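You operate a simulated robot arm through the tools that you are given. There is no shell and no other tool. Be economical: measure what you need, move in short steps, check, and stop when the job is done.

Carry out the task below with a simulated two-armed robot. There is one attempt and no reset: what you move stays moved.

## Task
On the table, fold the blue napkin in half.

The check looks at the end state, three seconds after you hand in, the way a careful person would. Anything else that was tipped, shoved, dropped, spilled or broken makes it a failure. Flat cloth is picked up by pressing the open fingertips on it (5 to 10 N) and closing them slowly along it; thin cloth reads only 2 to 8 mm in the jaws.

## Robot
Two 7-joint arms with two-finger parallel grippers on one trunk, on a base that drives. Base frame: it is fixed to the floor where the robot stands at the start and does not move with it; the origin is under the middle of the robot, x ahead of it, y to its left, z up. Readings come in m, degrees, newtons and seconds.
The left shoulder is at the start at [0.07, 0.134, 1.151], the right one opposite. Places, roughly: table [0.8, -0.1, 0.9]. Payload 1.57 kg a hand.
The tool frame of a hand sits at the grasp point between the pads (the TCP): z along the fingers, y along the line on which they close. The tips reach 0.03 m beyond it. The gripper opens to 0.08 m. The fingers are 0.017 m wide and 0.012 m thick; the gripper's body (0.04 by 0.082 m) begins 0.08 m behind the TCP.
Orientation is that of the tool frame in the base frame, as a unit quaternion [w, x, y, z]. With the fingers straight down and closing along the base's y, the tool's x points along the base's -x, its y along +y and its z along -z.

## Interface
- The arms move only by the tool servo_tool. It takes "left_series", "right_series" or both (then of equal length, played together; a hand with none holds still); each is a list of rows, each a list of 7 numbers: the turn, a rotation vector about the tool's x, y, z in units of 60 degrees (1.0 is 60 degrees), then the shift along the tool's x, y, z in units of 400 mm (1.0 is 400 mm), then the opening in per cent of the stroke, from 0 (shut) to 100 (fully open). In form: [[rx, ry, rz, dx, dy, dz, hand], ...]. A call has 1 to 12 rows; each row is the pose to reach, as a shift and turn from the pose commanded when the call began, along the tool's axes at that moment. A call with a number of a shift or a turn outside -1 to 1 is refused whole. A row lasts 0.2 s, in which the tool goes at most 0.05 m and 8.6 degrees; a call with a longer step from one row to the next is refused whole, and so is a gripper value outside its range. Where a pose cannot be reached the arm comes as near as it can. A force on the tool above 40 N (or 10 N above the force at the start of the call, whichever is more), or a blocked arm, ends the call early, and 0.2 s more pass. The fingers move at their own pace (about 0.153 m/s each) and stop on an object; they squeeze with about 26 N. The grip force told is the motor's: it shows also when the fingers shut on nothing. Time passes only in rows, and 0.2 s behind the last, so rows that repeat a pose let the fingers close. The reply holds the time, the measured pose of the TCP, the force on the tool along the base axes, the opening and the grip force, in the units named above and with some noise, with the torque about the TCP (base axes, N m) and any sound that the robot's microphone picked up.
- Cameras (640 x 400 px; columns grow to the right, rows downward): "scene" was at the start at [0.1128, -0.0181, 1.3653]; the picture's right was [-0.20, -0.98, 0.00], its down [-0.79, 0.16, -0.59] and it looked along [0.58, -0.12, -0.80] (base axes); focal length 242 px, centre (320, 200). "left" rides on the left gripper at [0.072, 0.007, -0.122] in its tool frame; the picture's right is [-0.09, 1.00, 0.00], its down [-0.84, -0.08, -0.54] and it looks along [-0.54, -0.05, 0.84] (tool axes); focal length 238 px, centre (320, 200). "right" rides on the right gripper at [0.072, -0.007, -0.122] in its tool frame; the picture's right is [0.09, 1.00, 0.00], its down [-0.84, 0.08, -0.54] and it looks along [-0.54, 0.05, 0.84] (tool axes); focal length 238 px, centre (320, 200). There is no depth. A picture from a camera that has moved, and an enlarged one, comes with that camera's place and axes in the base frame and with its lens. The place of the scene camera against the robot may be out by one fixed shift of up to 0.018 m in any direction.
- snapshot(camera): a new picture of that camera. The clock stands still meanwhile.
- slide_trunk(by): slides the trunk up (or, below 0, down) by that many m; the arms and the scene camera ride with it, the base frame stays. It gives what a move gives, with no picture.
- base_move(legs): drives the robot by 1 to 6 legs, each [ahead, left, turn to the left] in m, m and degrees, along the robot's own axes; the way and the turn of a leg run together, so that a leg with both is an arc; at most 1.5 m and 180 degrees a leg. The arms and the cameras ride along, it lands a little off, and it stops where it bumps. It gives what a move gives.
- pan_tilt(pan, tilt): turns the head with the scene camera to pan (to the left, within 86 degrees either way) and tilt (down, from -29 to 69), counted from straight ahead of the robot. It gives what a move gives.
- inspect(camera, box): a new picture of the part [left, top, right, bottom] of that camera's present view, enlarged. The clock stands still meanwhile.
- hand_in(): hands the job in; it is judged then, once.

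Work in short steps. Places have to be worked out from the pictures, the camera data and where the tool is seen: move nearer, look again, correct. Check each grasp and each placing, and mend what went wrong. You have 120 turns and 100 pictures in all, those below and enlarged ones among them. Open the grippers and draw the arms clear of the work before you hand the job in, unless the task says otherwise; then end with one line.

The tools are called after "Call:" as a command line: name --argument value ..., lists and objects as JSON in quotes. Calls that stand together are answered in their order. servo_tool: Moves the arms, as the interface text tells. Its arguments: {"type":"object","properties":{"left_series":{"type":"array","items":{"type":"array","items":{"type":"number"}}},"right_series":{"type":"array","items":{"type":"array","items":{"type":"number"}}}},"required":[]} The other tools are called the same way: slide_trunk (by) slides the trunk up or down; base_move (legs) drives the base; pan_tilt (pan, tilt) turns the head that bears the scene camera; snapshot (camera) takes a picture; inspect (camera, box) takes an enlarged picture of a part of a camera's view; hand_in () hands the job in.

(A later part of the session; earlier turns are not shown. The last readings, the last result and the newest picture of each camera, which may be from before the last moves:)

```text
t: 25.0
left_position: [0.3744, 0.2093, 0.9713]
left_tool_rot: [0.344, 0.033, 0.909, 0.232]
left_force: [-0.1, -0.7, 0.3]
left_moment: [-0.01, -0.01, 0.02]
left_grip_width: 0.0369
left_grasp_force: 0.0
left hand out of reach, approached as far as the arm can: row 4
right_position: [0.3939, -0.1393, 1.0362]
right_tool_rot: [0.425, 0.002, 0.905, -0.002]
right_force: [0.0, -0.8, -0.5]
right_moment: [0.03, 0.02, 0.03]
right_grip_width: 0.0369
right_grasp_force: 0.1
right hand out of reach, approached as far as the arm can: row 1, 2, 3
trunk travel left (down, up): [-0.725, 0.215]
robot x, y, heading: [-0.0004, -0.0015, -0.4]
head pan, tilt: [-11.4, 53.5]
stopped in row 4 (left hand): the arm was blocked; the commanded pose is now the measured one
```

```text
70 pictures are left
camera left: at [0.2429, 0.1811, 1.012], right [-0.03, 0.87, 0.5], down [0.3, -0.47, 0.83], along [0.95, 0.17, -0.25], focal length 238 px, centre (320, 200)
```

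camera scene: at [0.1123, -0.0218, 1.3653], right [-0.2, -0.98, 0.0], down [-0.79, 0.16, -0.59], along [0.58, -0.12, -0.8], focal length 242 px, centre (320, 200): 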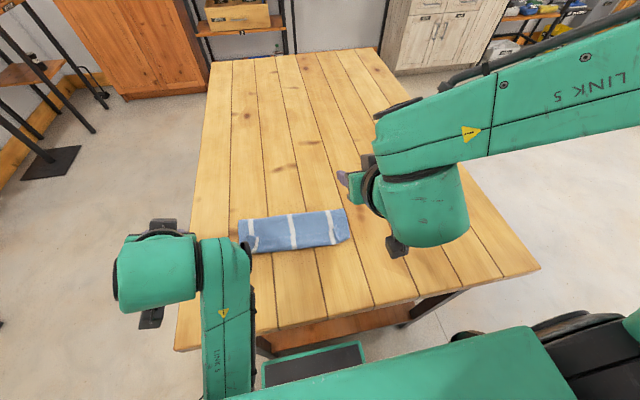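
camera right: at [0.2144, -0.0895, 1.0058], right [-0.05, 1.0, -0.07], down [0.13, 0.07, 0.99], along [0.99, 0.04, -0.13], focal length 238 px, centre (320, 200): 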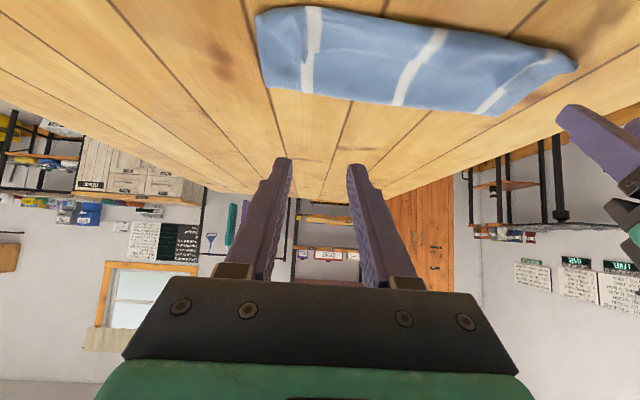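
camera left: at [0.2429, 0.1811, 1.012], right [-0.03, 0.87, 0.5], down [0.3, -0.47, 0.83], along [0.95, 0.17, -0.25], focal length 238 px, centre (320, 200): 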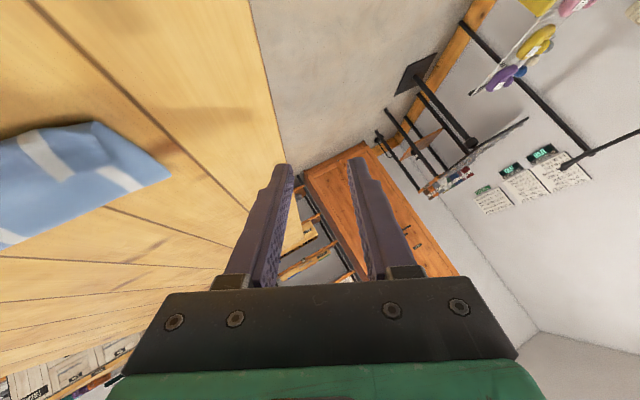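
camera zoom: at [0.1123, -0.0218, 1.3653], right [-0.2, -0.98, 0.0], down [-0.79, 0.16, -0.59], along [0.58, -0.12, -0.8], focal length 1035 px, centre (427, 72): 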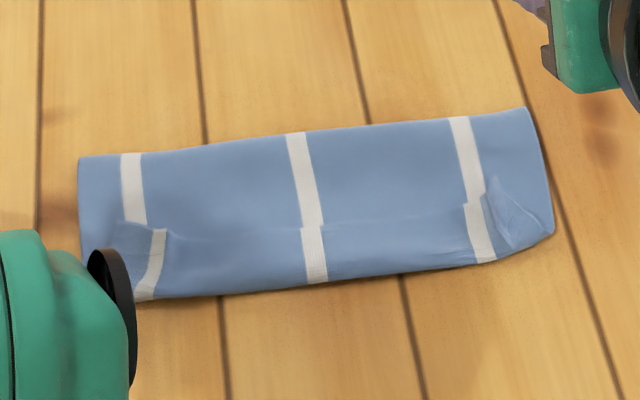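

The scene measurements put the fold line at x≈.45, and a strip about 3 cm wide along the moved edge lies folded back on top. It needs a better lay-down. First I'll straighten both hands and lift them clear.

Call:
servo_tool --left_series '[[0.06, 0.09, -0.009, -0.05, 0.012, 0, 46], [0.12, 0.18, -0.018, -0.1, 0.024, 0, 46], [0.18, 0.27, -0.026, -0.15, 0.036, 0, 46], [0.24, 0.36, -0.035, -0.2, 0.048, 0, 46], [0.3, 0.45, -0.043, -0.25, 0.06, 0, 46], [0.36, 0.54, -0.052, -0.3, 0.07, 0, 46], [0.42, 0.63, -0.06, -0.33, 0.08, 0, 46], [0.459, 0.68, -0.065, -0.3425, 0.086, -0.003, 46], [0.459, 0.68, -0.065, -0.3425, 0.086, -0.003, 46]]' --right_series '[[0, 0.105, 0, -0.02, -0.025, 0.005, 46], [0, 0.21, 0, -0.04, -0.05, 0.01, 46], [0, 0.315, 0, -0.06, -0.075, 0.02, 46], [0, 0.42, 0, -0.08, -0.1, 0.025, 46], [0, 0.525, 0, -0.1, -0.125, 0.03, 46], [0, 0.63, 0, -0.12, -0.15, 0.04, 46], [0, 0.735, 0, -0.13, -0.175, 0.045, 46], [0, 0.838, 0, -0.138, -0.2, 0.0475, 46], [0, 0.838, 0, -0.138, -0.2, 0.0475, 46]]'

Call:
snapshot --camera "scene"

Call:
inspect --camera "scene" --box '[220, 190, 370, 270]'

Call:
snapshot --camera "left"

Call:
snapshot --camera "right"

```text
t: 25.6
left_position: [0.3972, 0.2506, 0.9958]
left_tool_rot: [0.253, 0.039, 0.928, 0.272]
left_force: [0.3, 0.7, -0.3]
left_moment: [0.01, 0.04, -0.01]
left_grip_width: 0.0368
left_grasp_force: 0.2
right_position: [0.4058, -0.1526, 1.0444]
right_tool_rot: [0.336, 0.005, 0.942, -0.002]
right_force: [0.0, 1.4, 0.2]
right_moment: [0.0, 0.0, 0.02]
right_grip_width: 0.037
right_grasp_force: 0.2
trunk travel left (down, up): [-0.725, 0.215]
robot x, y, heading: [0.0018, -0.0004, 0.0]
head pan, tilt: [-11.4, 53.5]
stopped in row 2 (left hand): the arm was blocked; the commanded pose is now the measured one
```

```text
69 pictures are left
camera scene: at [0.1152, -0.0188, 1.3651], right [-0.2, -0.98, 0.0], down [-0.79, 0.16, -0.59], along [0.58, -0.12, -0.81], focal length 242 px, centre (320, 200)
```

scene: 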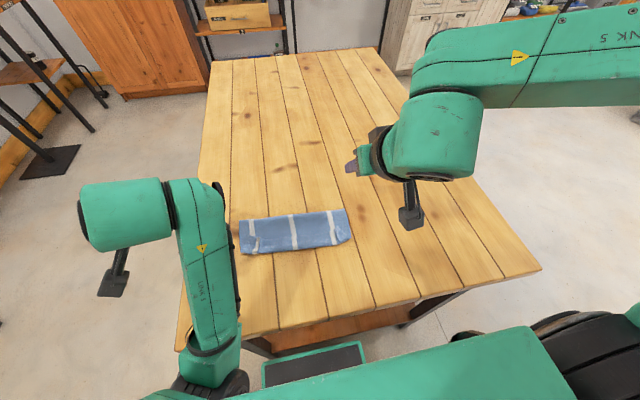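

```text
4.27 times, centred on (295, 230) of scene
camera zoom: at [0.1152, -0.0188, 1.3651], right [-0.2, -0.98, 0.0], down [-0.79, 0.16, -0.59], along [0.58, -0.12, -0.81], focal length 1035 px, centre (427, 72)
```

zoom: 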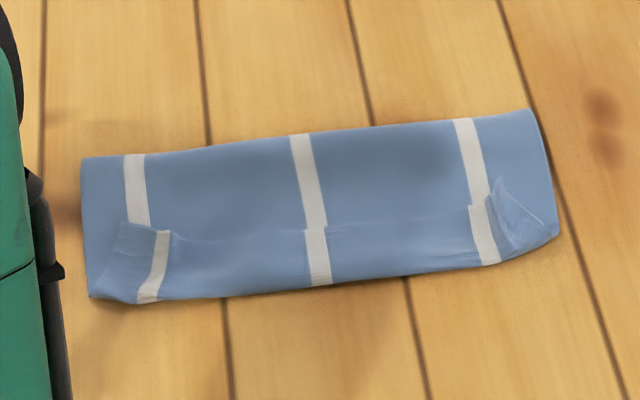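

```text
67 pictures are left
camera left: at [0.2768, 0.2094, 1.055], right [0.01, 0.83, 0.56], down [0.47, -0.5, 0.73], along [0.88, 0.25, -0.39], focal length 238 px, centre (320, 200)
```

left: 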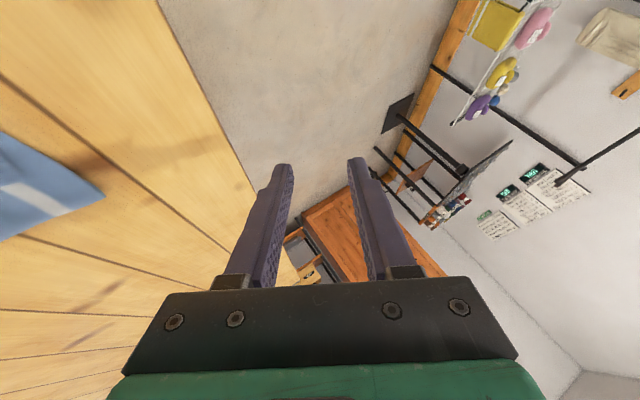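

```text
66 pictures are left
camera right: at [0.2728, -0.1589, 1.0936], right [-0.06, 1.0, -0.06], down [0.3, 0.08, 0.95], along [0.95, 0.04, -0.31], focal length 238 px, centre (320, 200)
```

right: 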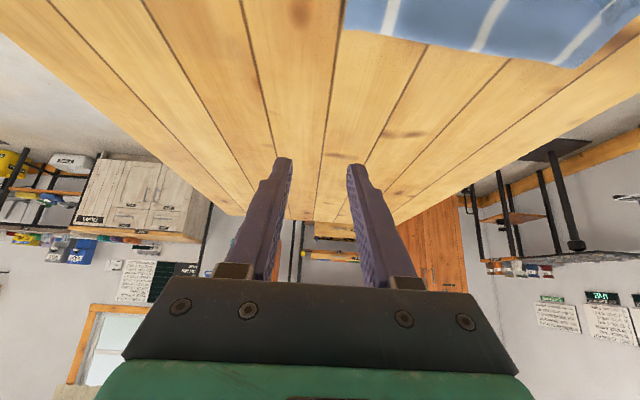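

This confirms the strip is folded back on top. The left arm is still moving awkwardly through a tight configuration, so I'll move it slowly forward, outward and up.

Call:
servo_tool --left_series '[[0, 0, 0, -0.033, 0.025, -0.004, 46], [0, 0, 0, -0.066, 0.051, -0.009, 46], [0, 0, 0, -0.1, 0.076, -0.013, 46], [0, 0, 0, -0.133, 0.1, -0.018, 46], [0, 0, 0, -0.166, 0.127, -0.022, 46], [0, 0, 0, -0.2, 0.152, -0.026, 46], [0, 0, 0, -0.233, 0.178, -0.03, 46], [0, 0, 0, -0.265, 0.203, -0.035, 46], [0, 0, 0, -0.265, 0.203, -0.035, 46]]' --right_series '[[0, 0.08, 0, 0, 0, 0, 46], [0, 0.16, 0, 0, 0, 0, 46], [0, 0.24, 0, 0, 0, 0, 46], [0, 0.32, 0, 0, 0, 0, 46], [0, 0.4, 0, 0, 0, 0, 46], [0, 0.48, 0, 0, 0, 0, 46], [0, 0.56, 0, 0, 0, 0, 46], [0, 0.655, 0, 0, 0, 0, 46], [0, 0.655, 0, 0, 0, 0, 46]]'

```text
t: 27.6
left_position: [0.4768, 0.2894, 1.0973]
left_tool_rot: [0.253, 0.039, 0.928, 0.272]
left_force: [-1.2, -0.8, -0.2]
left_moment: [0.02, 0.02, -0.02]
left_grip_width: 0.0368
left_grasp_force: 0.0
right_position: [0.4043, -0.1517, 1.0462]
right_tool_rot: [0.001, 0.005, 1.0, -0.001]
right_force: [-0.4, 0.3, 0.2]
right_moment: [0.01, 0.01, 0.0]
right_grip_width: 0.0368
right_grasp_force: 0.0
trunk travel left (down, up): [-0.725, 0.215]
robot x, y, heading: [-0.003, -0.0003, 0.0]
head pan, tilt: [-11.4, 53.5]
```

The left arm is free. I'll straighten the left hand to vertical, then back the base off 0.1 m so that near poses are more comfortable.

Call:
servo_tool --left_series '[[0.076, 0.07, -0.011, 0, 0, 0, 46], [0.152, 0.14, -0.022, 0, 0, 0, 46], [0.228, 0.21, -0.033, 0, 0, 0, 46], [0.303, 0.282, -0.044, 0, 0, 0, 46], [0.38, 0.353, -0.055, 0, 0, 0, 46], [0.455, 0.423, -0.066, 0, 0, 0, 46], [0.531, 0.494, -0.0765, 0, 0, 0, 46], [0.531, 0.494, -0.0765, 0, 0, 0, 46]]'

Call:
base_move --legs '[[-0.1, 0, 0]]'

Call:
snapshot --camera "scene"

```text
t: 29.4
left_position: [0.4636, 0.3315, 1.091]
left_tool_rot: [0.0, 0.0, 1.0, 0.0]
left_force: [-0.1, 0.6, -0.5]
left_moment: [0.01, 0.01, 0.03]
left_grip_width: 0.0371
left_grasp_force: 0.0
left hand out of reach, approached as far as the arm can: row 2, 3, 4, 5, 6, 7, 8
right_position: [0.4035, -0.1524, 1.0471]
right_tool_rot: [0.001, 0.005, 1.0, -0.001]
right_force: [0.2, -0.1, 0.9]
right_moment: [-0.03, 0.0, 0.02]
right_grip_width: 0.0368
right_grasp_force: 0.1
trunk travel left (down, up): [-0.725, 0.215]
robot x, y, heading: [0.0006, -0.0002, -0.1]
head pan, tilt: [-11.4, 53.5]
```

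```text
t: 30.5
left_position: [0.3665, 0.33, 1.0901]
left_tool_rot: [0.002, 0.0, 1.0, 0.001]
left_force: [0.2, -0.1, 0.1]
left_moment: [-0.01, 0.0, 0.0]
left_grip_width: 0.0365
left_grasp_force: 0.1
right_position: [0.306, -0.1523, 1.0442]
right_tool_rot: [0.0, 0.005, 1.0, 0.0]
right_force: [-0.1, 0.2, -0.7]
right_moment: [-0.01, -0.01, -0.01]
right_grip_width: 0.0369
right_grasp_force: 0.0
trunk travel left (down, up): [-0.725, 0.215]
robot x, y, heading: [-0.1011, 0.002, -0.1]
head pan, tilt: [-11.4, 53.5]
```

```text
65 pictures are left
camera scene: at [0.0149, -0.0183, 1.3651], right [-0.2, -0.98, 0.0], down [-0.79, 0.16, -0.59], along [0.58, -0.12, -0.8], focal length 242 px, centre (320, 200)
```

scene: 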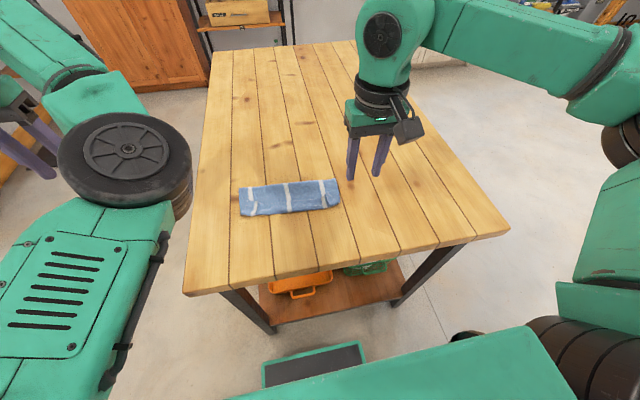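

The napkin is undisturbed. I'll bring both hands back above it for a close look at the flap edge.

Call:
servo_tool --left_series '[[0, 0, 0, -0.01, -0.078, 0.028, 46], [0, 0, 0, -0.02, -0.156, 0.056, 46], [0, 0, 0, -0.03, -0.234, 0.084, 46], [0, 0, 0, -0.042, -0.312, 0.112, 46], [0, 0, 0, -0.052, -0.39, 0.14, 46], [0, 0, 0, -0.063, -0.468, 0.168, 46], [0, 0, 0, -0.073, -0.546, 0.197, 46], [0, 0, 0, -0.084, -0.6, 0.225, 46], [0, 0, 0, -0.084, -0.6, 0.225, 46]]' --right_series '[[0, 0, 0, -0.025, 0.01, 0.014, 46], [0, 0, 0, -0.05, 0.02, 0.028, 46], [0, 0, 0, -0.075, 0.03, 0.041, 46], [0, 0, 0, -0.1, 0.04, 0.055, 46], [0, 0, 0, -0.125, 0.05, 0.069, 46], [0, 0, 0, -0.15, 0.06, 0.083, 46], [0, 0, 0, -0.175, 0.07, 0.096, 46], [0, 0, 0, -0.1975, 0.08, 0.11, 46], [0, 0, 0, -0.1975, 0.08, 0.11, 46]]'

Call:
snapshot --camera "left"

Call:
snapshot --camera "right"

Call:
snapshot --camera "scene"

```text
t: 32.5
left_position: [0.4712, 0.0876, 0.9872]
left_tool_rot: [0.0, 0.0, 1.0, -0.001]
left_force: [-0.1, 0.5, -0.3]
left_moment: [0.02, 0.02, 0.01]
left_grip_width: 0.037
left_grasp_force: 0.1
left hand out of reach, approached as far as the arm can: row 1, 2, 3, 4, 5, 6, 7, 8, 9
right_position: [0.3854, -0.121, 1.0015]
right_tool_rot: [0.002, 0.006, 1.0, -0.001]
right_force: [0.4, -0.4, 0.3]
right_moment: [0.01, 0.02, 0.0]
right_grip_width: 0.037
right_grasp_force: 0.0
trunk travel left (down, up): [-0.725, 0.215]
robot x, y, heading: [-0.0976, 0.0001, 0.2]
head pan, tilt: [-11.4, 53.5]
```

```text
64 pictures are left
camera left: at [0.4, 0.0923, 1.1085], right [0.09, 1.0, 0.0], down [0.84, -0.08, 0.54], along [0.54, -0.05, -0.84], focal length 238 px, centre (320, 200)
```

left: 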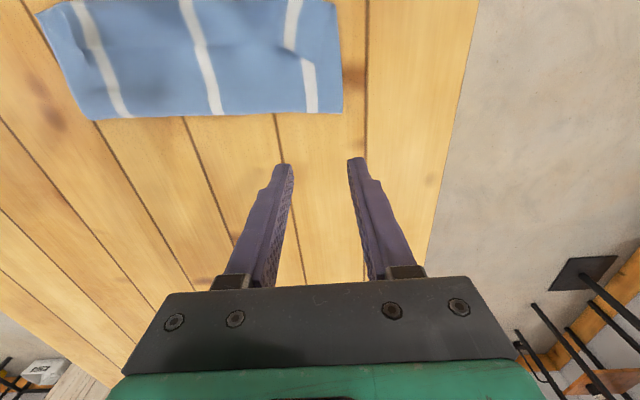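

```text
63 pictures are left
camera right: at [0.3116, -0.1275, 1.1237], right [-0.08, 1.0, 0.0], down [0.84, 0.07, 0.54], along [0.54, 0.04, -0.84], focal length 238 px, centre (320, 200)
```

right: 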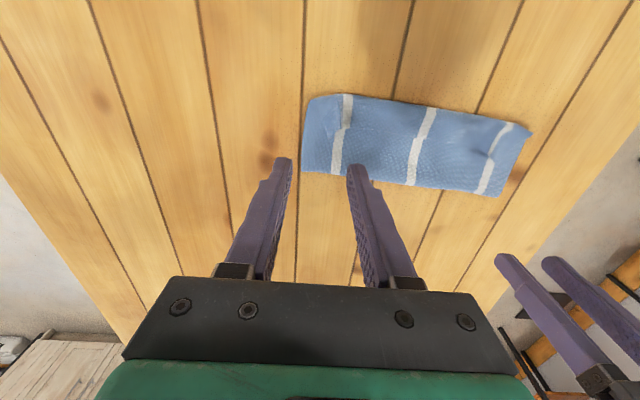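

```text
62 pictures are left
camera scene: at [0.0133, -0.0181, 1.3653], right [-0.2, -0.98, 0.0], down [-0.79, 0.16, -0.59], along [0.58, -0.12, -0.8], focal length 242 px, centre (320, 200)
```

scene: 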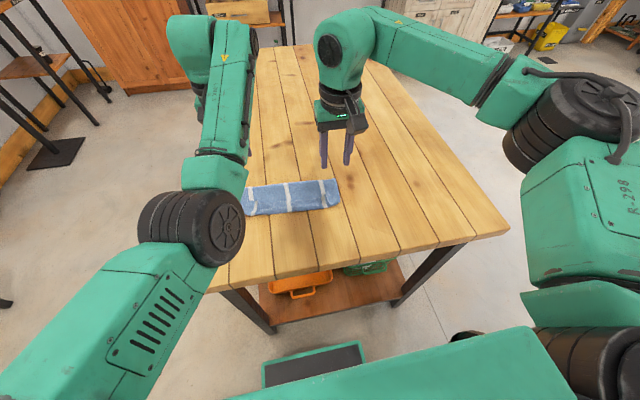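

The left arm has settled into a poor elbow configuration and stops at x≈.47. I'll move it out toward its original start pose relative to the robot, via an extended pose, to unwind it.

Call:
servo_tool --left_series '[[0, 0, 0, -0.02, 0.08, -0.06, 46], [0, 0, 0, -0.04, 0.16, -0.12, 46], [0, 0, 0, -0.06, 0.24, -0.18, 46], [0, 0, 0, -0.08, 0.32, -0.22, 46], [0, 0, 0, -0.08, 0.4, -0.26, 46], [0, 0, 0, -0.06, 0.4, -0.26, 46], [0, 0, 0, 0.0, 0.4, -0.26, 46], [0, 0, 0, 0.06, 0.4, -0.26, 46], [0, 0, 0, 0.12, 0.4, -0.26, 46], [0, 0, 0, 0.15, 0.4, -0.26, 46], [0, 0, 0, 0.15, 0.4, -0.26, 46]]'

Call:
snapshot --camera "scene"

```text
t: 34.9
left_position: [0.4946, 0.2475, 1.0914]
left_tool_rot: [0.001, 0.0, 1.0, 0.0]
left_force: [0.3, -0.9, 0.1]
left_moment: [0.02, 0.0, 0.01]
left_grip_width: 0.0369
left_grasp_force: 0.0
left hand out of reach, approached as far as the arm can: row 4, 5, 7, 8, 9, 10, 11
right_position: [0.385, -0.1211, 1.0016]
right_tool_rot: [0.002, 0.006, 1.0, -0.001]
right_force: [-0.9, -0.3, -0.2]
right_moment: [-0.01, 0.01, -0.02]
right_grip_width: 0.0369
right_grasp_force: 0.1
trunk travel left (down, up): [-0.725, 0.215]
robot x, y, heading: [-0.1013, -0.0011, -0.1]
head pan, tilt: [-11.4, 53.5]
```

```text
61 pictures are left
camera scene: at [0.0135, -0.0182, 1.3653], right [-0.2, -0.98, 0.0], down [-0.79, 0.16, -0.59], along [0.58, -0.12, -0.8], focal length 242 px, centre (320, 200)
```

scene: 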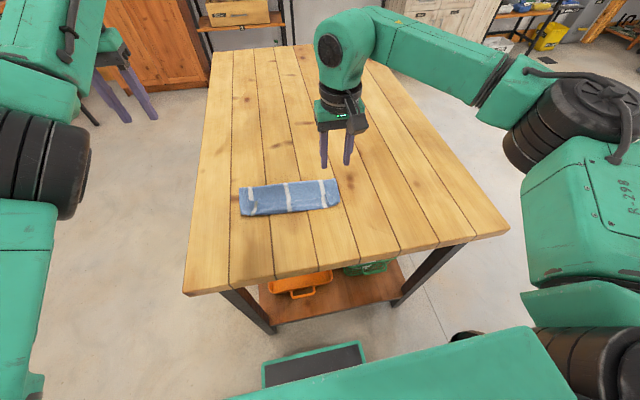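

The left arm is still restricted to x≥.49 here. To see whether a wound wrist is the cause, I'll yaw the tool one way and retry moving it in.

Call:
servo_tool --left_series '[[0, 0, 0.14, 0, 0, 0, 46], [0, 0, 0.28, 0, 0, 0, 46], [0, 0, 0.42, 0, 0, 0, 46], [0, 0, 0.56, 0.05, 0, 0, 46], [0, 0, 0.7, 0.1, 0, 0, 46], [0, 0, 0.7, 0.15, 0, 0, 46], [0, 0, 0.7, 0.2, 0, 0, 46], [0, 0, 0.7, 0.2, 0, 0, 46]]'

```text
t: 36.7
left_position: [0.416, 0.2453, 1.0926]
left_tool_rot: [0.0, 0.358, 0.934, 0.001]
left_force: [0.0, 0.3, -0.5]
left_moment: [0.06, -0.01, 0.01]
left_grip_width: 0.0369
left_grasp_force: 0.0
right_position: [0.3842, -0.1213, 1.0005]
right_tool_rot: [0.001, 0.006, 1.0, -0.001]
right_force: [-0.2, 0.5, -0.5]
right_moment: [-0.01, 0.02, -0.02]
right_grip_width: 0.0368
right_grasp_force: 0.1
trunk travel left (down, up): [-0.725, 0.215]
robot x, y, heading: [-0.0968, -0.0017, -0.0]
head pan, tilt: [-11.4, 53.5]
```

Yawing frees it, so a wrist joint was near its limit. The gripper is symmetric, so I'll turn it to 180° in total. That also puts its camera on the upper side for the forward tilt.

Call:
servo_tool --left_series '[[0, 0, 0.128, 0, 0, 0, 46], [0, 0, 0.256, 0, 0, 0, 46], [0, 0, 0.384, 0, 0, 0, 46], [0, 0, 0.512, 0, 0, 0, 46], [0, 0, 0.64, 0, 0, 0, 46], [0, 0, 0.767, 0, 0, 0, 46], [0, 0, 0.767, 0, 0, 0, 46]]'

Call:
servo_tool --left_series '[[0, 0, 0.128, 0, 0, 0, 46], [0, 0, 0.256, 0, 0, 0, 46], [0, 0, 0.384, 0, 0, 0, 46], [0, 0, 0.512, 0, 0, 0, 46], [0, 0, 0.64, 0, 0, 0, 46], [0, 0, 0.767, 0, 0, 0, 46], [0, 0, 0.767, 0, 0, 0, 46]]'

Call:
servo_tool --left_series '[[0, 0, 0.128, 0, 0, 0, 46], [0, 0, 0.256, 0, 0, 0, 46], [0, 0, 0.384, 0, 0, 0, 46], [0, 0, 0.512, 0, 0, 0, 46], [0, 0, 0.64, 0, 0, 0, 46], [0, 0, 0.767, 0, 0, 0, 46], [0, 0, 0.767, 0, 0, 0, 46]]'

Call:
snapshot --camera "scene"

```text
t: 38.3
left_position: [0.4145, 0.2466, 1.0924]
left_tool_rot: [0.0, 0.695, 0.719, 0.001]
left_force: [0.3, -0.4, 0.8]
left_moment: [0.01, -0.03, 0.03]
left_grip_width: 0.0369
left_grasp_force: 0.0
right_position: [0.3845, -0.121, 1.0017]
right_tool_rot: [0.001, 0.005, 1.0, -0.001]
right_force: [-0.5, -0.1, -0.3]
right_moment: [-0.01, -0.01, -0.01]
right_grip_width: 0.0367
right_grasp_force: 0.0
trunk travel left (down, up): [-0.725, 0.215]
robot x, y, heading: [-0.1002, -0.0001, 0.0]
head pan, tilt: [-11.4, 53.5]
```

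```text
t: 39.9
left_position: [0.4146, 0.2466, 1.0935]
left_tool_rot: [0.001, 0.921, 0.389, 0.001]
left_force: [0.0, -0.1, -0.6]
left_moment: [0.01, 0.01, -0.01]
left_grip_width: 0.0368
left_grasp_force: 0.1
right_position: [0.3847, -0.1217, 1.0019]
right_tool_rot: [0.002, 0.005, 1.0, 0.0]
right_force: [-0.1, 0.5, 0.5]
right_moment: [-0.02, -0.02, 0.0]
right_grip_width: 0.0369
right_grasp_force: 0.0
trunk travel left (down, up): [-0.725, 0.215]
robot x, y, heading: [-0.1013, 0.0, 0.2]
head pan, tilt: [-11.4, 53.5]
```

```text
t: 41.5
left_position: [0.4141, 0.2465, 1.0926]
left_tool_rot: [0.0, 1.0, -0.001, 0.001]
left_force: [-0.1, -0.1, -0.1]
left_moment: [-0.02, -0.02, 0.0]
left_grip_width: 0.0365
left_grasp_force: 0.1
right_position: [0.3854, -0.1216, 1.0017]
right_tool_rot: [0.001, 0.005, 1.0, -0.002]
right_force: [-0.2, 0.1, -0.6]
right_moment: [-0.02, -0.01, -0.03]
right_grip_width: 0.0368
right_grasp_force: 0.1
trunk travel left (down, up): [-0.725, 0.215]
robot x, y, heading: [-0.1011, 0.0011, 0.0]
head pan, tilt: [-11.4, 53.5]
```

```text
60 pictures are left
camera scene: at [0.0134, -0.0183, 1.3653], right [-0.2, -0.98, 0.0], down [-0.79, 0.16, -0.59], along [0.58, -0.12, -0.8], focal length 242 px, centre (320, 200)
```

scene: 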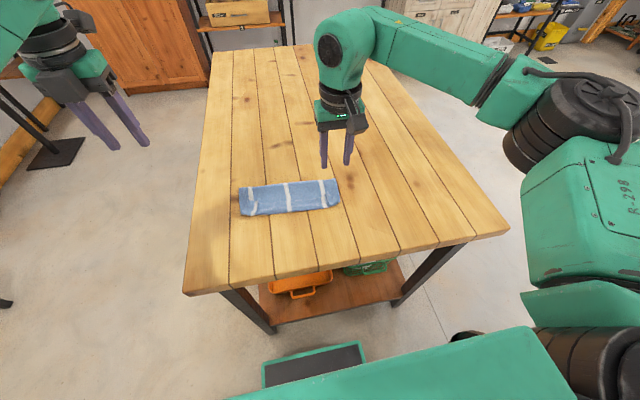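

The left hand is healthy again, in its flipped orientation. I'll bring it over the napkin's left end and look closely at the flap.

Call:
servo_tool --left_series '[[0, 0, 0, -0.012, 0.07, 0.038, 46], [0, 0, 0, -0.024, 0.14, 0.077, 46], [0, 0, 0, -0.036, 0.21, 0.115, 46], [0, 0, 0, -0.048, 0.28, 0.154, 46], [0, 0, 0, -0.06, 0.35, 0.193, 46], [0, 0, 0, -0.0725, 0.4175, 0.2315, 46], [0, 0, 0, -0.0725, 0.4175, 0.2315, 46]]'

Call:
snapshot --camera "left"

Call:
inspect --camera "right" --box '[280, 70, 550, 210]'

Call:
snapshot --camera "scene"

```text
t: 43.1
left_position: [0.3861, 0.0792, 1.0002]
left_tool_rot: [0.0, 1.0, 0.0, 0.002]
left_force: [-0.6, -0.5, -0.1]
left_moment: [0.0, 0.03, -0.03]
left_grip_width: 0.037
left_grasp_force: 0.1
right_position: [0.3855, -0.1213, 1.0004]
right_tool_rot: [0.002, 0.004, 1.0, 0.0]
right_force: [0.1, 0.7, 0.0]
right_moment: [0.0, -0.01, 0.0]
right_grip_width: 0.0371
right_grasp_force: 0.0
trunk travel left (down, up): [-0.725, 0.215]
robot x, y, heading: [-0.0998, 0.0006, -0.3]
head pan, tilt: [-11.4, 53.5]
```

```text
59 pictures are left
camera left: at [0.4581, 0.0705, 1.1227], right [-0.09, -1.0, 0.0], down [-0.84, 0.08, 0.54], along [-0.54, 0.05, -0.84], focal length 238 px, centre (320, 200)
```

left: 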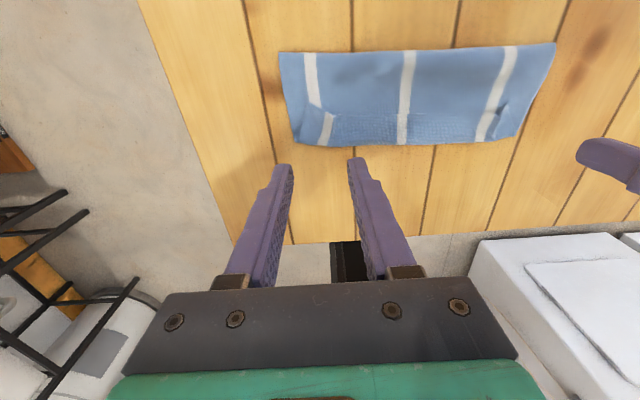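

```text
2.37 times, centred on (415, 140) of right
camera zoom: at [0.3115, -0.1273, 1.1239], right [-0.08, 1.0, 0.0], down [0.84, 0.07, 0.54], along [0.54, 0.04, -0.84], focal length 565 px, centre (95, 342)
```

zoom: 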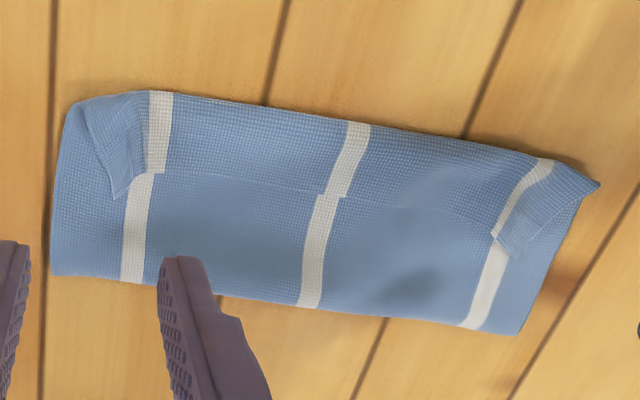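

```text
57 pictures are left
camera scene: at [0.0134, -0.0178, 1.3653], right [-0.2, -0.98, 0.0], down [-0.79, 0.16, -0.59], along [0.58, -0.12, -0.8], focal length 242 px, centre (320, 200)
```

scene: 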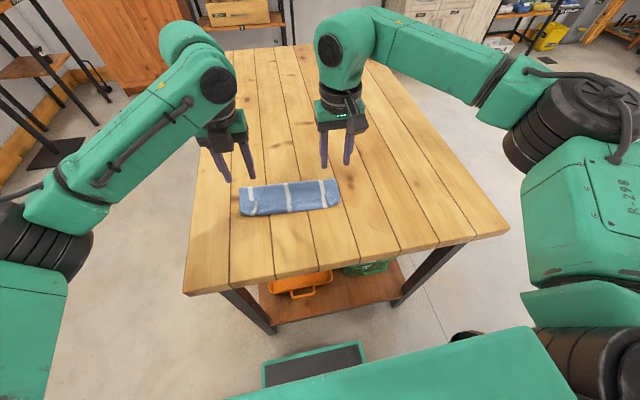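

The strip shows the waffle side, so it is a flap of about 3.4 cm folded back over the top layer. The fold sits around 2 to 3 cm too near. I'll re-pinch the flap edge, re-lay it taut and tilt it more. For that, the right hand also needs its camera side up, so I'll move it clear and yaw it 180°.

Call:
servo_tool --right_series '[[0, 0, 0, 0, -0.08, -0.05, 46], [0, 0, 0, 0, -0.16, -0.1, 46], [0, 0, 0, 0, -0.25, -0.1, 46], [0, 0, -0.14, 0, -0.25, -0.1, 46], [0, 0, -0.28, 0, -0.25, -0.1, 46], [0, 0, -0.42, 0, -0.25, -0.1, 46], [0, 0, -0.56, 0, -0.25, -0.1, 46], [0, 0, -0.7, 0, -0.25, -0.1, 46], [0, 0, -0.84, 0, -0.25, -0.1, 46], [0, 0, -0.98, 0, -0.25, -0.1, 46], [0, 0, -1.0, 0, -0.25, -0.1, 46]]'

Call:
servo_tool --right_series '[[0, 0, -0.14, 0, 0, 0, 46], [0, 0, -0.28, 0, 0, 0, 46], [0, 0, -0.42, 0, 0, 0, 46], [0, 0, -0.56, 0, 0, 0, 46], [0, 0, -0.7, 0, 0, 0, 46], [0, 0, -0.84, 0, 0, 0, 46], [0, 0, -0.98, 0, 0, 0, 46], [0, 0, -1.0, 0, 0, 0, 46]]'

Call:
servo_tool --right_series '[[0, 0, -0.14, 0, 0, 0, 46], [0, 0, -0.28, 0, 0, 0, 46], [0, 0, -0.42, 0, 0, 0, 46], [0, 0, -0.56, 0, 0, 0, 46], [0, 0, -0.7, 0, 0, 0, 46], [0, 0, -0.84, 0, 0, 0, 46], [0, 0, -0.98, 0, 0, 0, 46], [0, 0, -1.0, 0, 0, 0, 46]]'

Call:
base_move --legs '[[-0.05, 0, 0]]'

```text
t: 45.5
left_position: [0.3853, 0.0801, 1.0012]
left_tool_rot: [0.001, 1.0, 0.0, 0.002]
left_force: [0.2, 0.3, -0.1]
left_moment: [-0.01, 0.04, -0.02]
left_grip_width: 0.0368
left_grasp_force: 0.2
right_position: [0.2472, -0.1102, 1.0699]
right_tool_rot: [0.002, -0.483, 0.875, -0.007]
right_force: [-0.4, 1.4, 0.1]
right_moment: [-0.04, 0.01, 0.02]
right_grip_width: 0.0367
right_grasp_force: 0.2
right hand out of reach, approached as far as the arm can: row 6, 7, 8, 9, 10, 11
trunk travel left (down, up): [-0.725, 0.215]
robot x, y, heading: [-0.1014, -0.0026, 0.1]
head pan, tilt: [-11.4, 53.5]
```

```text
t: 47.0
left_position: [0.3846, 0.0795, 1.0011]
left_tool_rot: [0.0, 1.0, -0.001, 0.002]
left_force: [-0.1, 0.3, 0.3]
left_moment: [0.03, -0.04, 0.0]
left_grip_width: 0.0371
left_grasp_force: 0.1
right_position: [0.0717, -0.0466, 1.0614]
right_tool_rot: [-0.002, 0.82, -0.572, 0.007]
right_force: [24.4, -9.6, -2.9]
right_moment: [1.15, 2.85, 0.32]
right_grip_width: 0.0367
right_grasp_force: 0.0
right hand out of reach, approached as far as the arm can: row 1, 2, 3, 4, 5, 6, 7
trunk travel left (down, up): [-0.725, 0.215]
robot x, y, heading: [-0.0985, 0.0011, 0.1]
head pan, tilt: [-11.4, 53.5]
stopped in row 7 (right hand): the force on the tool passed its limit (the readings are from after the stop); the commanded pose is now the measured one
```

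```text
t: 47.2
left_position: [0.3846, 0.0795, 1.0014]
left_tool_rot: [0.001, 1.0, -0.001, 0.001]
left_force: [-0.2, -0.6, 0.0]
left_moment: [0.0, -0.01, 0.03]
left_grip_width: 0.0369
left_grasp_force: 0.1
right_position: [0.0713, -0.0465, 1.0615]
right_tool_rot: [-0.001, 0.821, -0.571, 0.009]
right_force: [11.5, -3.6, -1.5]
right_moment: [0.51, 1.29, 0.12]
right_grip_width: 0.037
right_grasp_force: 0.1
right hand out of reach, approached as far as the arm can: row 1
trunk travel left (down, up): [-0.725, 0.215]
robot x, y, heading: [-0.1014, -0.0011, 0.1]
head pan, tilt: [-11.4, 53.5]
stopped in row 1 (right hand): the force on the tool passed its limit (the readings are from after the stop); the commanded pose is now the measured one
```

```text
t: 48.2
left_position: [0.3397, 0.0791, 0.9983]
left_tool_rot: [0.0, 1.0, 0.0, -0.001]
left_force: [0.4, 0.8, 0.2]
left_moment: [0.03, 0.01, 0.0]
left_grip_width: 0.0368
left_grasp_force: 0.0
right_position: [0.0258, -0.0461, 1.0599]
right_tool_rot: [0.0, 0.821, -0.571, 0.008]
right_force: [21.9, -1.5, -0.4]
right_moment: [0.2, 2.6, 0.01]
right_grip_width: 0.0369
right_grasp_force: 0.0
trunk travel left (down, up): [-0.725, 0.215]
robot x, y, heading: [-0.1466, 0.0007, -0.0]
head pan, tilt: [-11.4, 53.5]
```

That yaw direction was wrong: the right hand ran toward the torso, though nothing else was touched. I'll move it outward while rotating back the other way.

Call:
servo_tool --right_series '[[0, 0, 0.08, 0.05, -0.038, -0.006, 46], [0, 0, 0.16, 0.095, -0.076, -0.012, 46], [0, 0, 0.24, 0.143, -0.114, -0.019, 46], [0, 0, 0.33, 0.19, -0.152, -0.025, 46], [0, 0, 0.41, 0.238, -0.19, -0.03, 46], [0, 0, 0.5, 0.285, -0.228, -0.037, 46], [0, 0, 0.58, 0.333, -0.266, -0.044, 46], [0, 0, 0.66, 0.38, -0.304, -0.05, 46], [0, 0, 0.75, 0.428, -0.342, -0.056, 46], [0, 0, 0.83, 0.475, -0.38, -0.062, 46], [0, 0, 0.92, 0.523, -0.418, -0.07, 46], [0, 0, 1.0, 0.57, -0.456, -0.075, 46]]'

Call:
snapshot --camera "scene"

```text
t: 50.8
left_position: [0.3369, 0.0794, 1.0005]
left_tool_rot: [0.001, 1.0, -0.001, 0.001]
left_force: [0.1, 0.0, 0.3]
left_moment: [0.0, 0.01, -0.01]
left_grip_width: 0.0367
left_grasp_force: 0.1
right_position: [0.2161, -0.1396, 1.0889]
right_tool_rot: [0.005, -0.423, 0.906, -0.008]
right_force: [0.0, 0.1, 0.3]
right_moment: [0.01, 0.01, -0.02]
right_grip_width: 0.0367
right_grasp_force: 0.0
right hand out of reach, approached as far as the arm can: row 1, 2, 3, 4, 5, 6, 7, 8, 9, 10, 11, 12
trunk travel left (down, up): [-0.725, 0.215]
robot x, y, heading: [-0.1434, -0.0029, -0.0]
head pan, tilt: [-11.4, 53.5]
```

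```text
56 pictures are left
camera scene: at [-0.0351, -0.0186, 1.3653], right [-0.2, -0.98, 0.0], down [-0.79, 0.16, -0.59], along [0.58, -0.12, -0.8], focal length 242 px, centre (320, 200)
```

scene: 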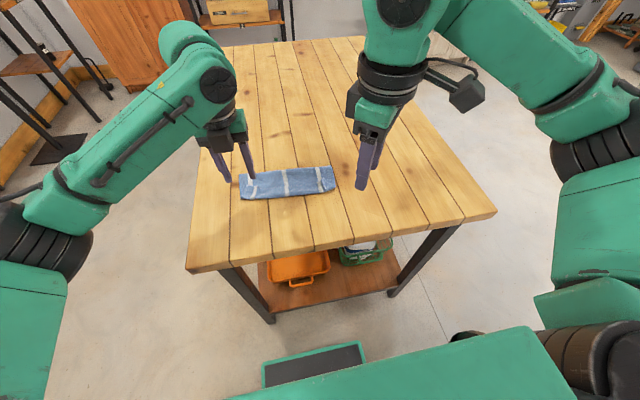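

The right hand is clear again. I'll rotate it the positive way, one call at a time, and watch for reach flags.

Call:
servo_tool --right_series '[[0, 0, 0.1, 0.003, -0.03, 0, 46], [0, 0, 0.2, 0.006, -0.06, 0, 46], [0, 0, 0.3, 0.009, -0.09, 0, 46], [0, 0, 0.4, 0.012, -0.12, 0, 46], [0, 0, 0.5, 0.015, -0.15, 0, 46], [0, 0, 0.6, 0.018, -0.18, 0, 46], [0, 0, 0.7, 0.02, -0.21, 0, 46], [0, 0, 0.8, 0.02, -0.21, 0, 46], [0, 0, 0.833, 0.02, -0.21, 0, 46], [0, 0, 0.833, 0.02, -0.21, 0, 46]]'

Call:
servo_tool --right_series '[[0, 0, 0.14, 0, 0, 0, 46], [0, 0, 0.28, 0, 0, 0, 46], [0, 0, 0.42, 0, 0, 0, 46], [0, 0, 0.56, 0, 0, 0, 46], [0, 0, 0.7, 0, 0, 0, 46], [0, 0, 0.75, 0, 0, 0, 46], [0, 0, 0.75, 0, 0, 0, 46]]'

```text
t: 53.0
left_position: [0.3367, 0.0793, 1.0007]
left_tool_rot: [0.0, 1.0, -0.001, 0.001]
left_force: [-0.6, -0.2, -0.5]
left_moment: [-0.03, -0.02, -0.01]
left_grip_width: 0.0367
left_grasp_force: 0.0
right_position: [0.2768, -0.1997, 1.0895]
right_tool_rot: [0.008, -0.004, 1.0, -0.004]
right_force: [-0.5, -0.1, -0.4]
right_moment: [0.01, -0.01, 0.03]
right_grip_width: 0.0369
right_grasp_force: 0.0
trunk travel left (down, up): [-0.725, 0.215]
robot x, y, heading: [-0.1475, -0.0012, 0.1]
head pan, tilt: [-11.4, 53.5]
```

```text
t: 54.6
left_position: [0.3362, 0.0791, 1.0013]
left_tool_rot: [0.0, 1.0, -0.001, 0.001]
left_force: [0.0, 0.0, -1.1]
left_moment: [0.01, 0.0, 0.03]
left_grip_width: 0.0368
left_grasp_force: 0.2
right_position: [0.2762, -0.1996, 1.0897]
right_tool_rot: [0.008, 0.38, 0.925, -0.001]
right_force: [0.2, 0.4, 0.0]
right_moment: [0.02, -0.03, -0.01]
right_grip_width: 0.0366
right_grasp_force: 0.0
trunk travel left (down, up): [-0.725, 0.215]
robot x, y, heading: [-0.1485, -0.0011, -0.1]
head pan, tilt: [-11.4, 53.5]
```

This direction works with no reach flags, so I'll continue to 180°.

Call:
servo_tool --right_series '[[0, 0, 0.14, 0, 0, 0, 46], [0, 0, 0.28, 0, 0, 0, 46], [0, 0, 0.42, 0, 0, 0, 46], [0, 0, 0.56, 0, 0, 0, 46], [0, 0, 0.7, 0, 0, 0, 46], [0, 0, 0.75, 0, 0, 0, 46], [0, 0, 0.75, 0, 0, 0, 46]]'

Call:
servo_tool --right_series '[[0, 0, 0.14, 0, 0, 0, 46], [0, 0, 0.28, 0, 0, 0, 46], [0, 0, 0.42, 0, 0, 0, 46], [0, 0, 0.56, 0, 0, 0, 46], [0, 0, 0.7, 0, 0, 0, 46], [0, 0, 0.75, 0, 0, 0, 46], [0, 0, 0.75, 0, 0, 0, 46]]'

```text
t: 56.2
left_position: [0.3358, 0.0804, 0.9997]
left_tool_rot: [0.0, 1.0, 0.001, 0.001]
left_force: [0.3, 0.1, 0.4]
left_moment: [0.03, -0.01, -0.01]
left_grip_width: 0.0367
left_grasp_force: 0.1
right_position: [0.2767, -0.1996, 1.0901]
right_tool_rot: [0.008, 0.705, 0.709, 0.003]
right_force: [0.2, 0.1, 0.3]
right_moment: [0.0, 0.01, -0.01]
right_grip_width: 0.0367
right_grasp_force: 0.1
trunk travel left (down, up): [-0.725, 0.215]
robot x, y, heading: [-0.1492, 0.0019, 0.1]
head pan, tilt: [-11.4, 53.5]
```

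```text
t: 57.8
left_position: [0.3361, 0.0802, 1.0011]
left_tool_rot: [0.0, 1.0, 0.0, 0.001]
left_force: [0.0, 0.3, -0.1]
left_moment: [-0.04, 0.03, -0.02]
left_grip_width: 0.0368
left_grasp_force: 0.0
right_position: [0.2762, -0.199, 1.0895]
right_tool_rot: [0.007, 0.923, 0.385, 0.005]
right_force: [0.7, -0.2, 0.7]
right_moment: [0.01, 0.02, 0.02]
right_grip_width: 0.0369
right_grasp_force: 0.1
trunk travel left (down, up): [-0.725, 0.215]
robot x, y, heading: [-0.1507, 0.0019, -0.0]
head pan, tilt: [-11.4, 53.5]
```

One more turn finishes it.

Call:
servo_tool --right_series '[[0, 0, 0.14, 0, 0, 0, 46], [0, 0, 0.28, 0, 0, 0, 46], [0, 0, 0.42, 0, 0, 0, 46], [0, 0, 0.56, 0, 0, 0, 46], [0, 0, 0.7, 0, 0, 0, 46], [0, 0, 0.755, 0, 0, 0, 46], [0, 0, 0.755, 0, 0, 0, 46]]'

Call:
inspect --camera "scene" --box '[210, 140, 360, 220]'

```text
t: 59.4
left_position: [0.3364, 0.0797, 1.001]
left_tool_rot: [0.001, 1.0, 0.0, 0.001]
left_force: [-0.8, -0.3, -0.6]
left_moment: [-0.01, 0.02, 0.01]
left_grip_width: 0.0369
left_grasp_force: 0.1
right_position: [0.2764, -0.1981, 1.0901]
right_tool_rot: [0.003, 1.0, 0.001, 0.008]
right_force: [0.0, 1.3, -0.4]
right_moment: [-0.01, -0.02, -0.01]
right_grip_width: 0.0367
right_grasp_force: 0.2
trunk travel left (down, up): [-0.725, 0.215]
robot x, y, heading: [-0.1467, -0.0035, -0.1]
head pan, tilt: [-11.4, 53.5]
```

```text
4.27 times, centred on (285, 180) of scene
camera zoom: at [-0.0356, -0.0182, 1.3653], right [-0.2, -0.98, 0.0], down [-0.79, 0.16, -0.59], along [0.58, -0.12, -0.8], focal length 1035 px, centre (469, 285)
```

zoom: 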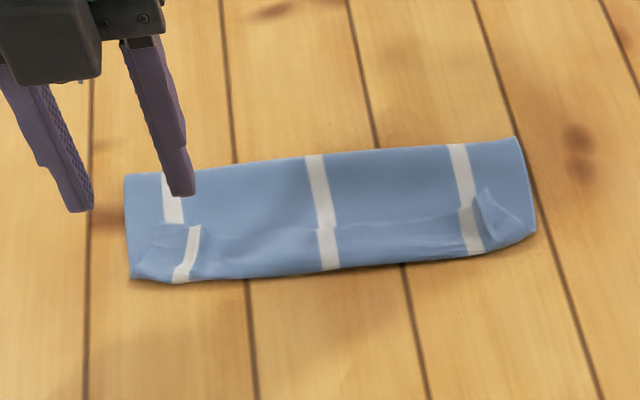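

Both hands are now camera-side up. I'll bring them above the flap's free edge, left at about (.396,.058) and right at about (.388,-.080).

Call:
servo_tool --left_series '[[0, 0, 0, 0.02, 0.007, 0.027, 50], [0, 0, 0, 0.037, 0.014, 0.054, 50], [0, 0, 0, 0.056, 0.02, 0.08, 50], [0, 0, 0, 0.075, 0.027, 0.108, 50], [0, 0, 0, 0.093, 0.034, 0.135, 50], [0, 0, 0, 0.112, 0.04, 0.16, 50], [0, 0, 0, 0.13, 0.047, 0.188, 50], [0, 0, 0, 0.149, 0.054, 0.215, 50], [0, 0, 0, 0.149, 0.054, 0.215, 50]]' --right_series '[[0, 0, 0, 0.035, -0.037, 0.055, 50], [0, 0, 0, 0.07, -0.074, 0.11, 50], [0, 0, 0, 0.105, -0.111, 0.164, 50], [0, 0, 0, 0.14, -0.148, 0.219, 50], [0, 0, 0, 0.175, -0.185, 0.274, 50], [0, 0, 0, 0.21, -0.222, 0.329, 50], [0, 0, 0, 0.245, -0.259, 0.383, 50], [0, 0, 0, 0.279, -0.295, 0.4375, 50], [0, 0, 0, 0.279, -0.295, 0.4375, 50]]'

Call:
snapshot --camera "left"

Call:
snapshot --camera "right"

```text
t: 61.4
left_position: [0.397, 0.0583, 0.9153]
left_tool_rot: [-0.001, 1.0, 0.0, 0.001]
left_force: [0.8, 0.9, 0.0]
left_moment: [-0.04, -0.03, 0.01]
left_grip_width: 0.0398
left_grasp_force: 0.0
right_position: [0.3901, -0.083, 0.9152]
right_tool_rot: [0.004, 1.0, 0.0, 0.008]
right_force: [0.2, -0.3, 1.0]
right_moment: [-0.04, 0.0, -0.03]
right_grip_width: 0.0404
right_grasp_force: 0.0
trunk travel left (down, up): [-0.725, 0.215]
robot x, y, heading: [-0.1506, 0.0038, -0.1]
head pan, tilt: [-11.4, 53.5]
```

```text
54 pictures are left
camera left: at [0.4692, 0.049, 1.037], right [-0.09, -1.0, 0.0], down [-0.84, 0.08, 0.54], along [-0.54, 0.05, -0.84], focal length 238 px, centre (320, 200)
```

left: 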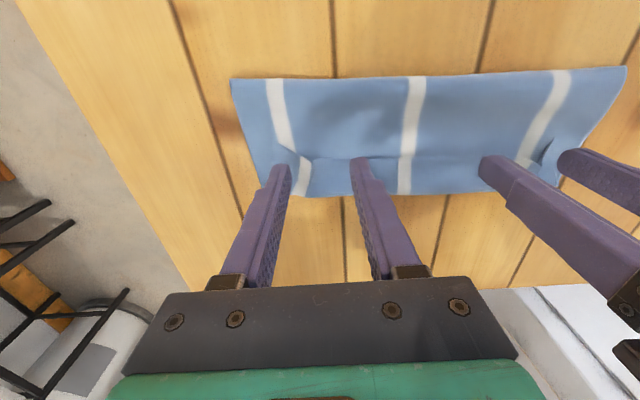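

```text
53 pictures are left
camera right: at [0.4589, -0.0753, 1.0388], right [0.09, -1.0, 0.01], down [-0.85, -0.08, 0.53], along [-0.53, -0.06, -0.85], focal length 238 px, centre (320, 200)
```

right: 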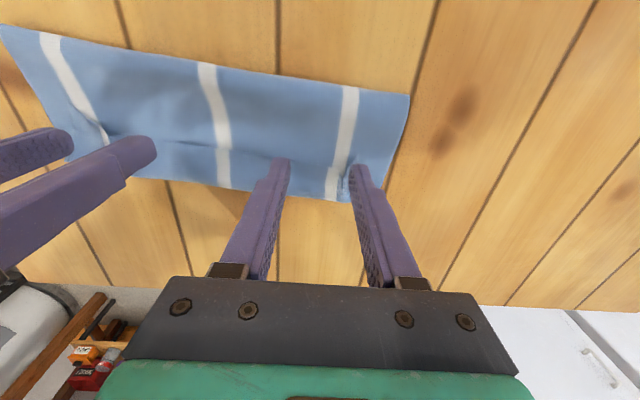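

The flap edge is at x≈.397 on the left and .389 on the right. I'll trim the hand positions and lower close to contact.

Call:
servo_tool --left_series '[[0, 0, 0, -0.0125, 0, 0.015, 50], [0, 0, 0, -0.0125, 0, 0.0325, 50], [0, 0, 0, -0.0125, 0, 0.04, 50], [0, 0, 0, -0.0125, 0, 0.045, 50]]' --right_series '[[0, 0, 0, -0.015, -0.0125, 0.015, 50], [0, 0, 0, -0.015, -0.0125, 0.0325, 50], [0, 0, 0, -0.015, -0.0125, 0.04, 50], [0, 0, 0, -0.015, -0.0125, 0.045, 50]]'

Call:
servo_tool --left_series '[[0, 0, 0, 0, 0, 0.003, 50], [0, 0, 0, 0, 0, 0.006, 50], [0, 0, 0, 0, 0, 0.006, 50]]' --right_series '[[0, 0, 0, 0, 0, 0.003, 50], [0, 0, 0, 0, 0, 0.006, 50], [0, 0, 0, 0, 0, 0.006, 50]]'

```text
t: 62.4
left_position: [0.3908, 0.058, 0.8969]
left_tool_rot: [0.0, 1.0, 0.0, 0.001]
left_force: [1.1, 0.5, -0.1]
left_moment: [-0.01, -0.01, -0.03]
left_grip_width: 0.0399
left_grasp_force: 0.1
right_position: [0.385, -0.0776, 0.8986]
right_tool_rot: [0.004, 1.0, 0.001, 0.007]
right_force: [0.2, 0.5, 0.0]
right_moment: [0.0, -0.01, -0.03]
right_grip_width: 0.0397
right_grasp_force: 0.0
trunk travel left (down, up): [-0.725, 0.215]
robot x, y, heading: [-0.1466, -0.0008, -0.0]
head pan, tilt: [-11.4, 53.5]
```

```text
t: 63.2
left_position: [0.3898, 0.0586, 0.8946]
left_tool_rot: [0.001, 1.0, -0.001, 0.0]
left_force: [0.7, 0.8, -0.1]
left_moment: [0.01, 0.01, 0.01]
left_grip_width: 0.04
left_grasp_force: 0.1
right_position: [0.3842, -0.078, 0.8943]
right_tool_rot: [0.004, 1.0, 0.001, 0.008]
right_force: [0.0, 0.0, 0.6]
right_moment: [-0.02, -0.01, 0.02]
right_grip_width: 0.0398
right_grasp_force: 0.1
trunk travel left (down, up): [-0.725, 0.215]
robot x, y, heading: [-0.1483, -0.0007, -0.0]
head pan, tilt: [-11.4, 53.5]
```

Still no contact, so I'll go down another 2 mm.

Call:
servo_tool --left_series '[[0, 0, 0, 0, 0, 0.0025, 50], [0, 0, 0, 0, 0, 0.005, 50], [0, 0, 0, 0, 0, 0.005, 50]]' --right_series '[[0, 0, 0, 0, 0, 0.0025, 50], [0, 0, 0, 0, 0, 0.005, 50], [0, 0, 0, 0, 0, 0.005, 50]]'

```text
t: 64.0
left_position: [0.3911, 0.0577, 0.8922]
left_tool_rot: [0.0, 1.0, 0.001, 0.001]
left_force: [-0.5, 0.4, 0.2]
left_moment: [0.02, 0.0, -0.01]
left_grip_width: 0.0401
left_grasp_force: 0.1
right_position: [0.3842, -0.0769, 0.8933]
right_tool_rot: [0.004, 1.0, 0.001, 0.007]
right_force: [0.3, -0.4, 0.2]
right_moment: [0.02, 0.0, -0.01]
right_grip_width: 0.0399
right_grasp_force: 0.0
trunk travel left (down, up): [-0.725, 0.215]
robot x, y, heading: [-0.1497, -0.0008, -0.4]
head pan, tilt: [-11.4, 53.5]
```

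Call:
servo_tool --left_series '[[0, 0, 0, 0, 0, 0.0015, 50], [0, 0, 0, 0, 0, 0.003, 50], [0, 0, 0, 0, 0, 0.003, 50]]' --right_series '[[0, 0, 0, 0, 0, 0.0015, 50], [0, 0, 0, 0, 0, 0.003, 50], [0, 0, 0, 0, 0, 0.003, 50]]'

Call:
snapshot --camera "right"

```text
t: 64.8
left_position: [0.3912, 0.0588, 0.8923]
left_tool_rot: [0.0, 1.0, 0.0, 0.003]
left_force: [1.0, 1.3, 4.8]
left_moment: [0.07, -0.01, -0.03]
left_grip_width: 0.0399
left_grasp_force: 0.0
right_position: [0.3842, -0.0768, 0.892]
right_tool_rot: [0.003, 1.0, 0.001, 0.008]
right_force: [0.6, -0.7, 1.3]
right_moment: [-0.01, 0.02, -0.03]
right_grip_width: 0.0401
right_grasp_force: 0.0
trunk travel left (down, up): [-0.725, 0.215]
robot x, y, heading: [-0.1479, -0.0001, -0.1]
head pan, tilt: [-11.4, 53.5]
```

```text
52 pictures are left
camera right: at [0.4531, -0.0698, 1.016], right [0.09, -1.0, 0.01], down [-0.85, -0.08, 0.53], along [-0.53, -0.06, -0.85], focal length 238 px, centre (320, 200)
```

right: 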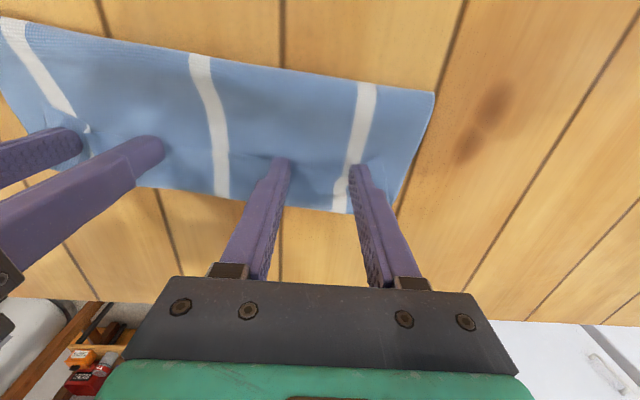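

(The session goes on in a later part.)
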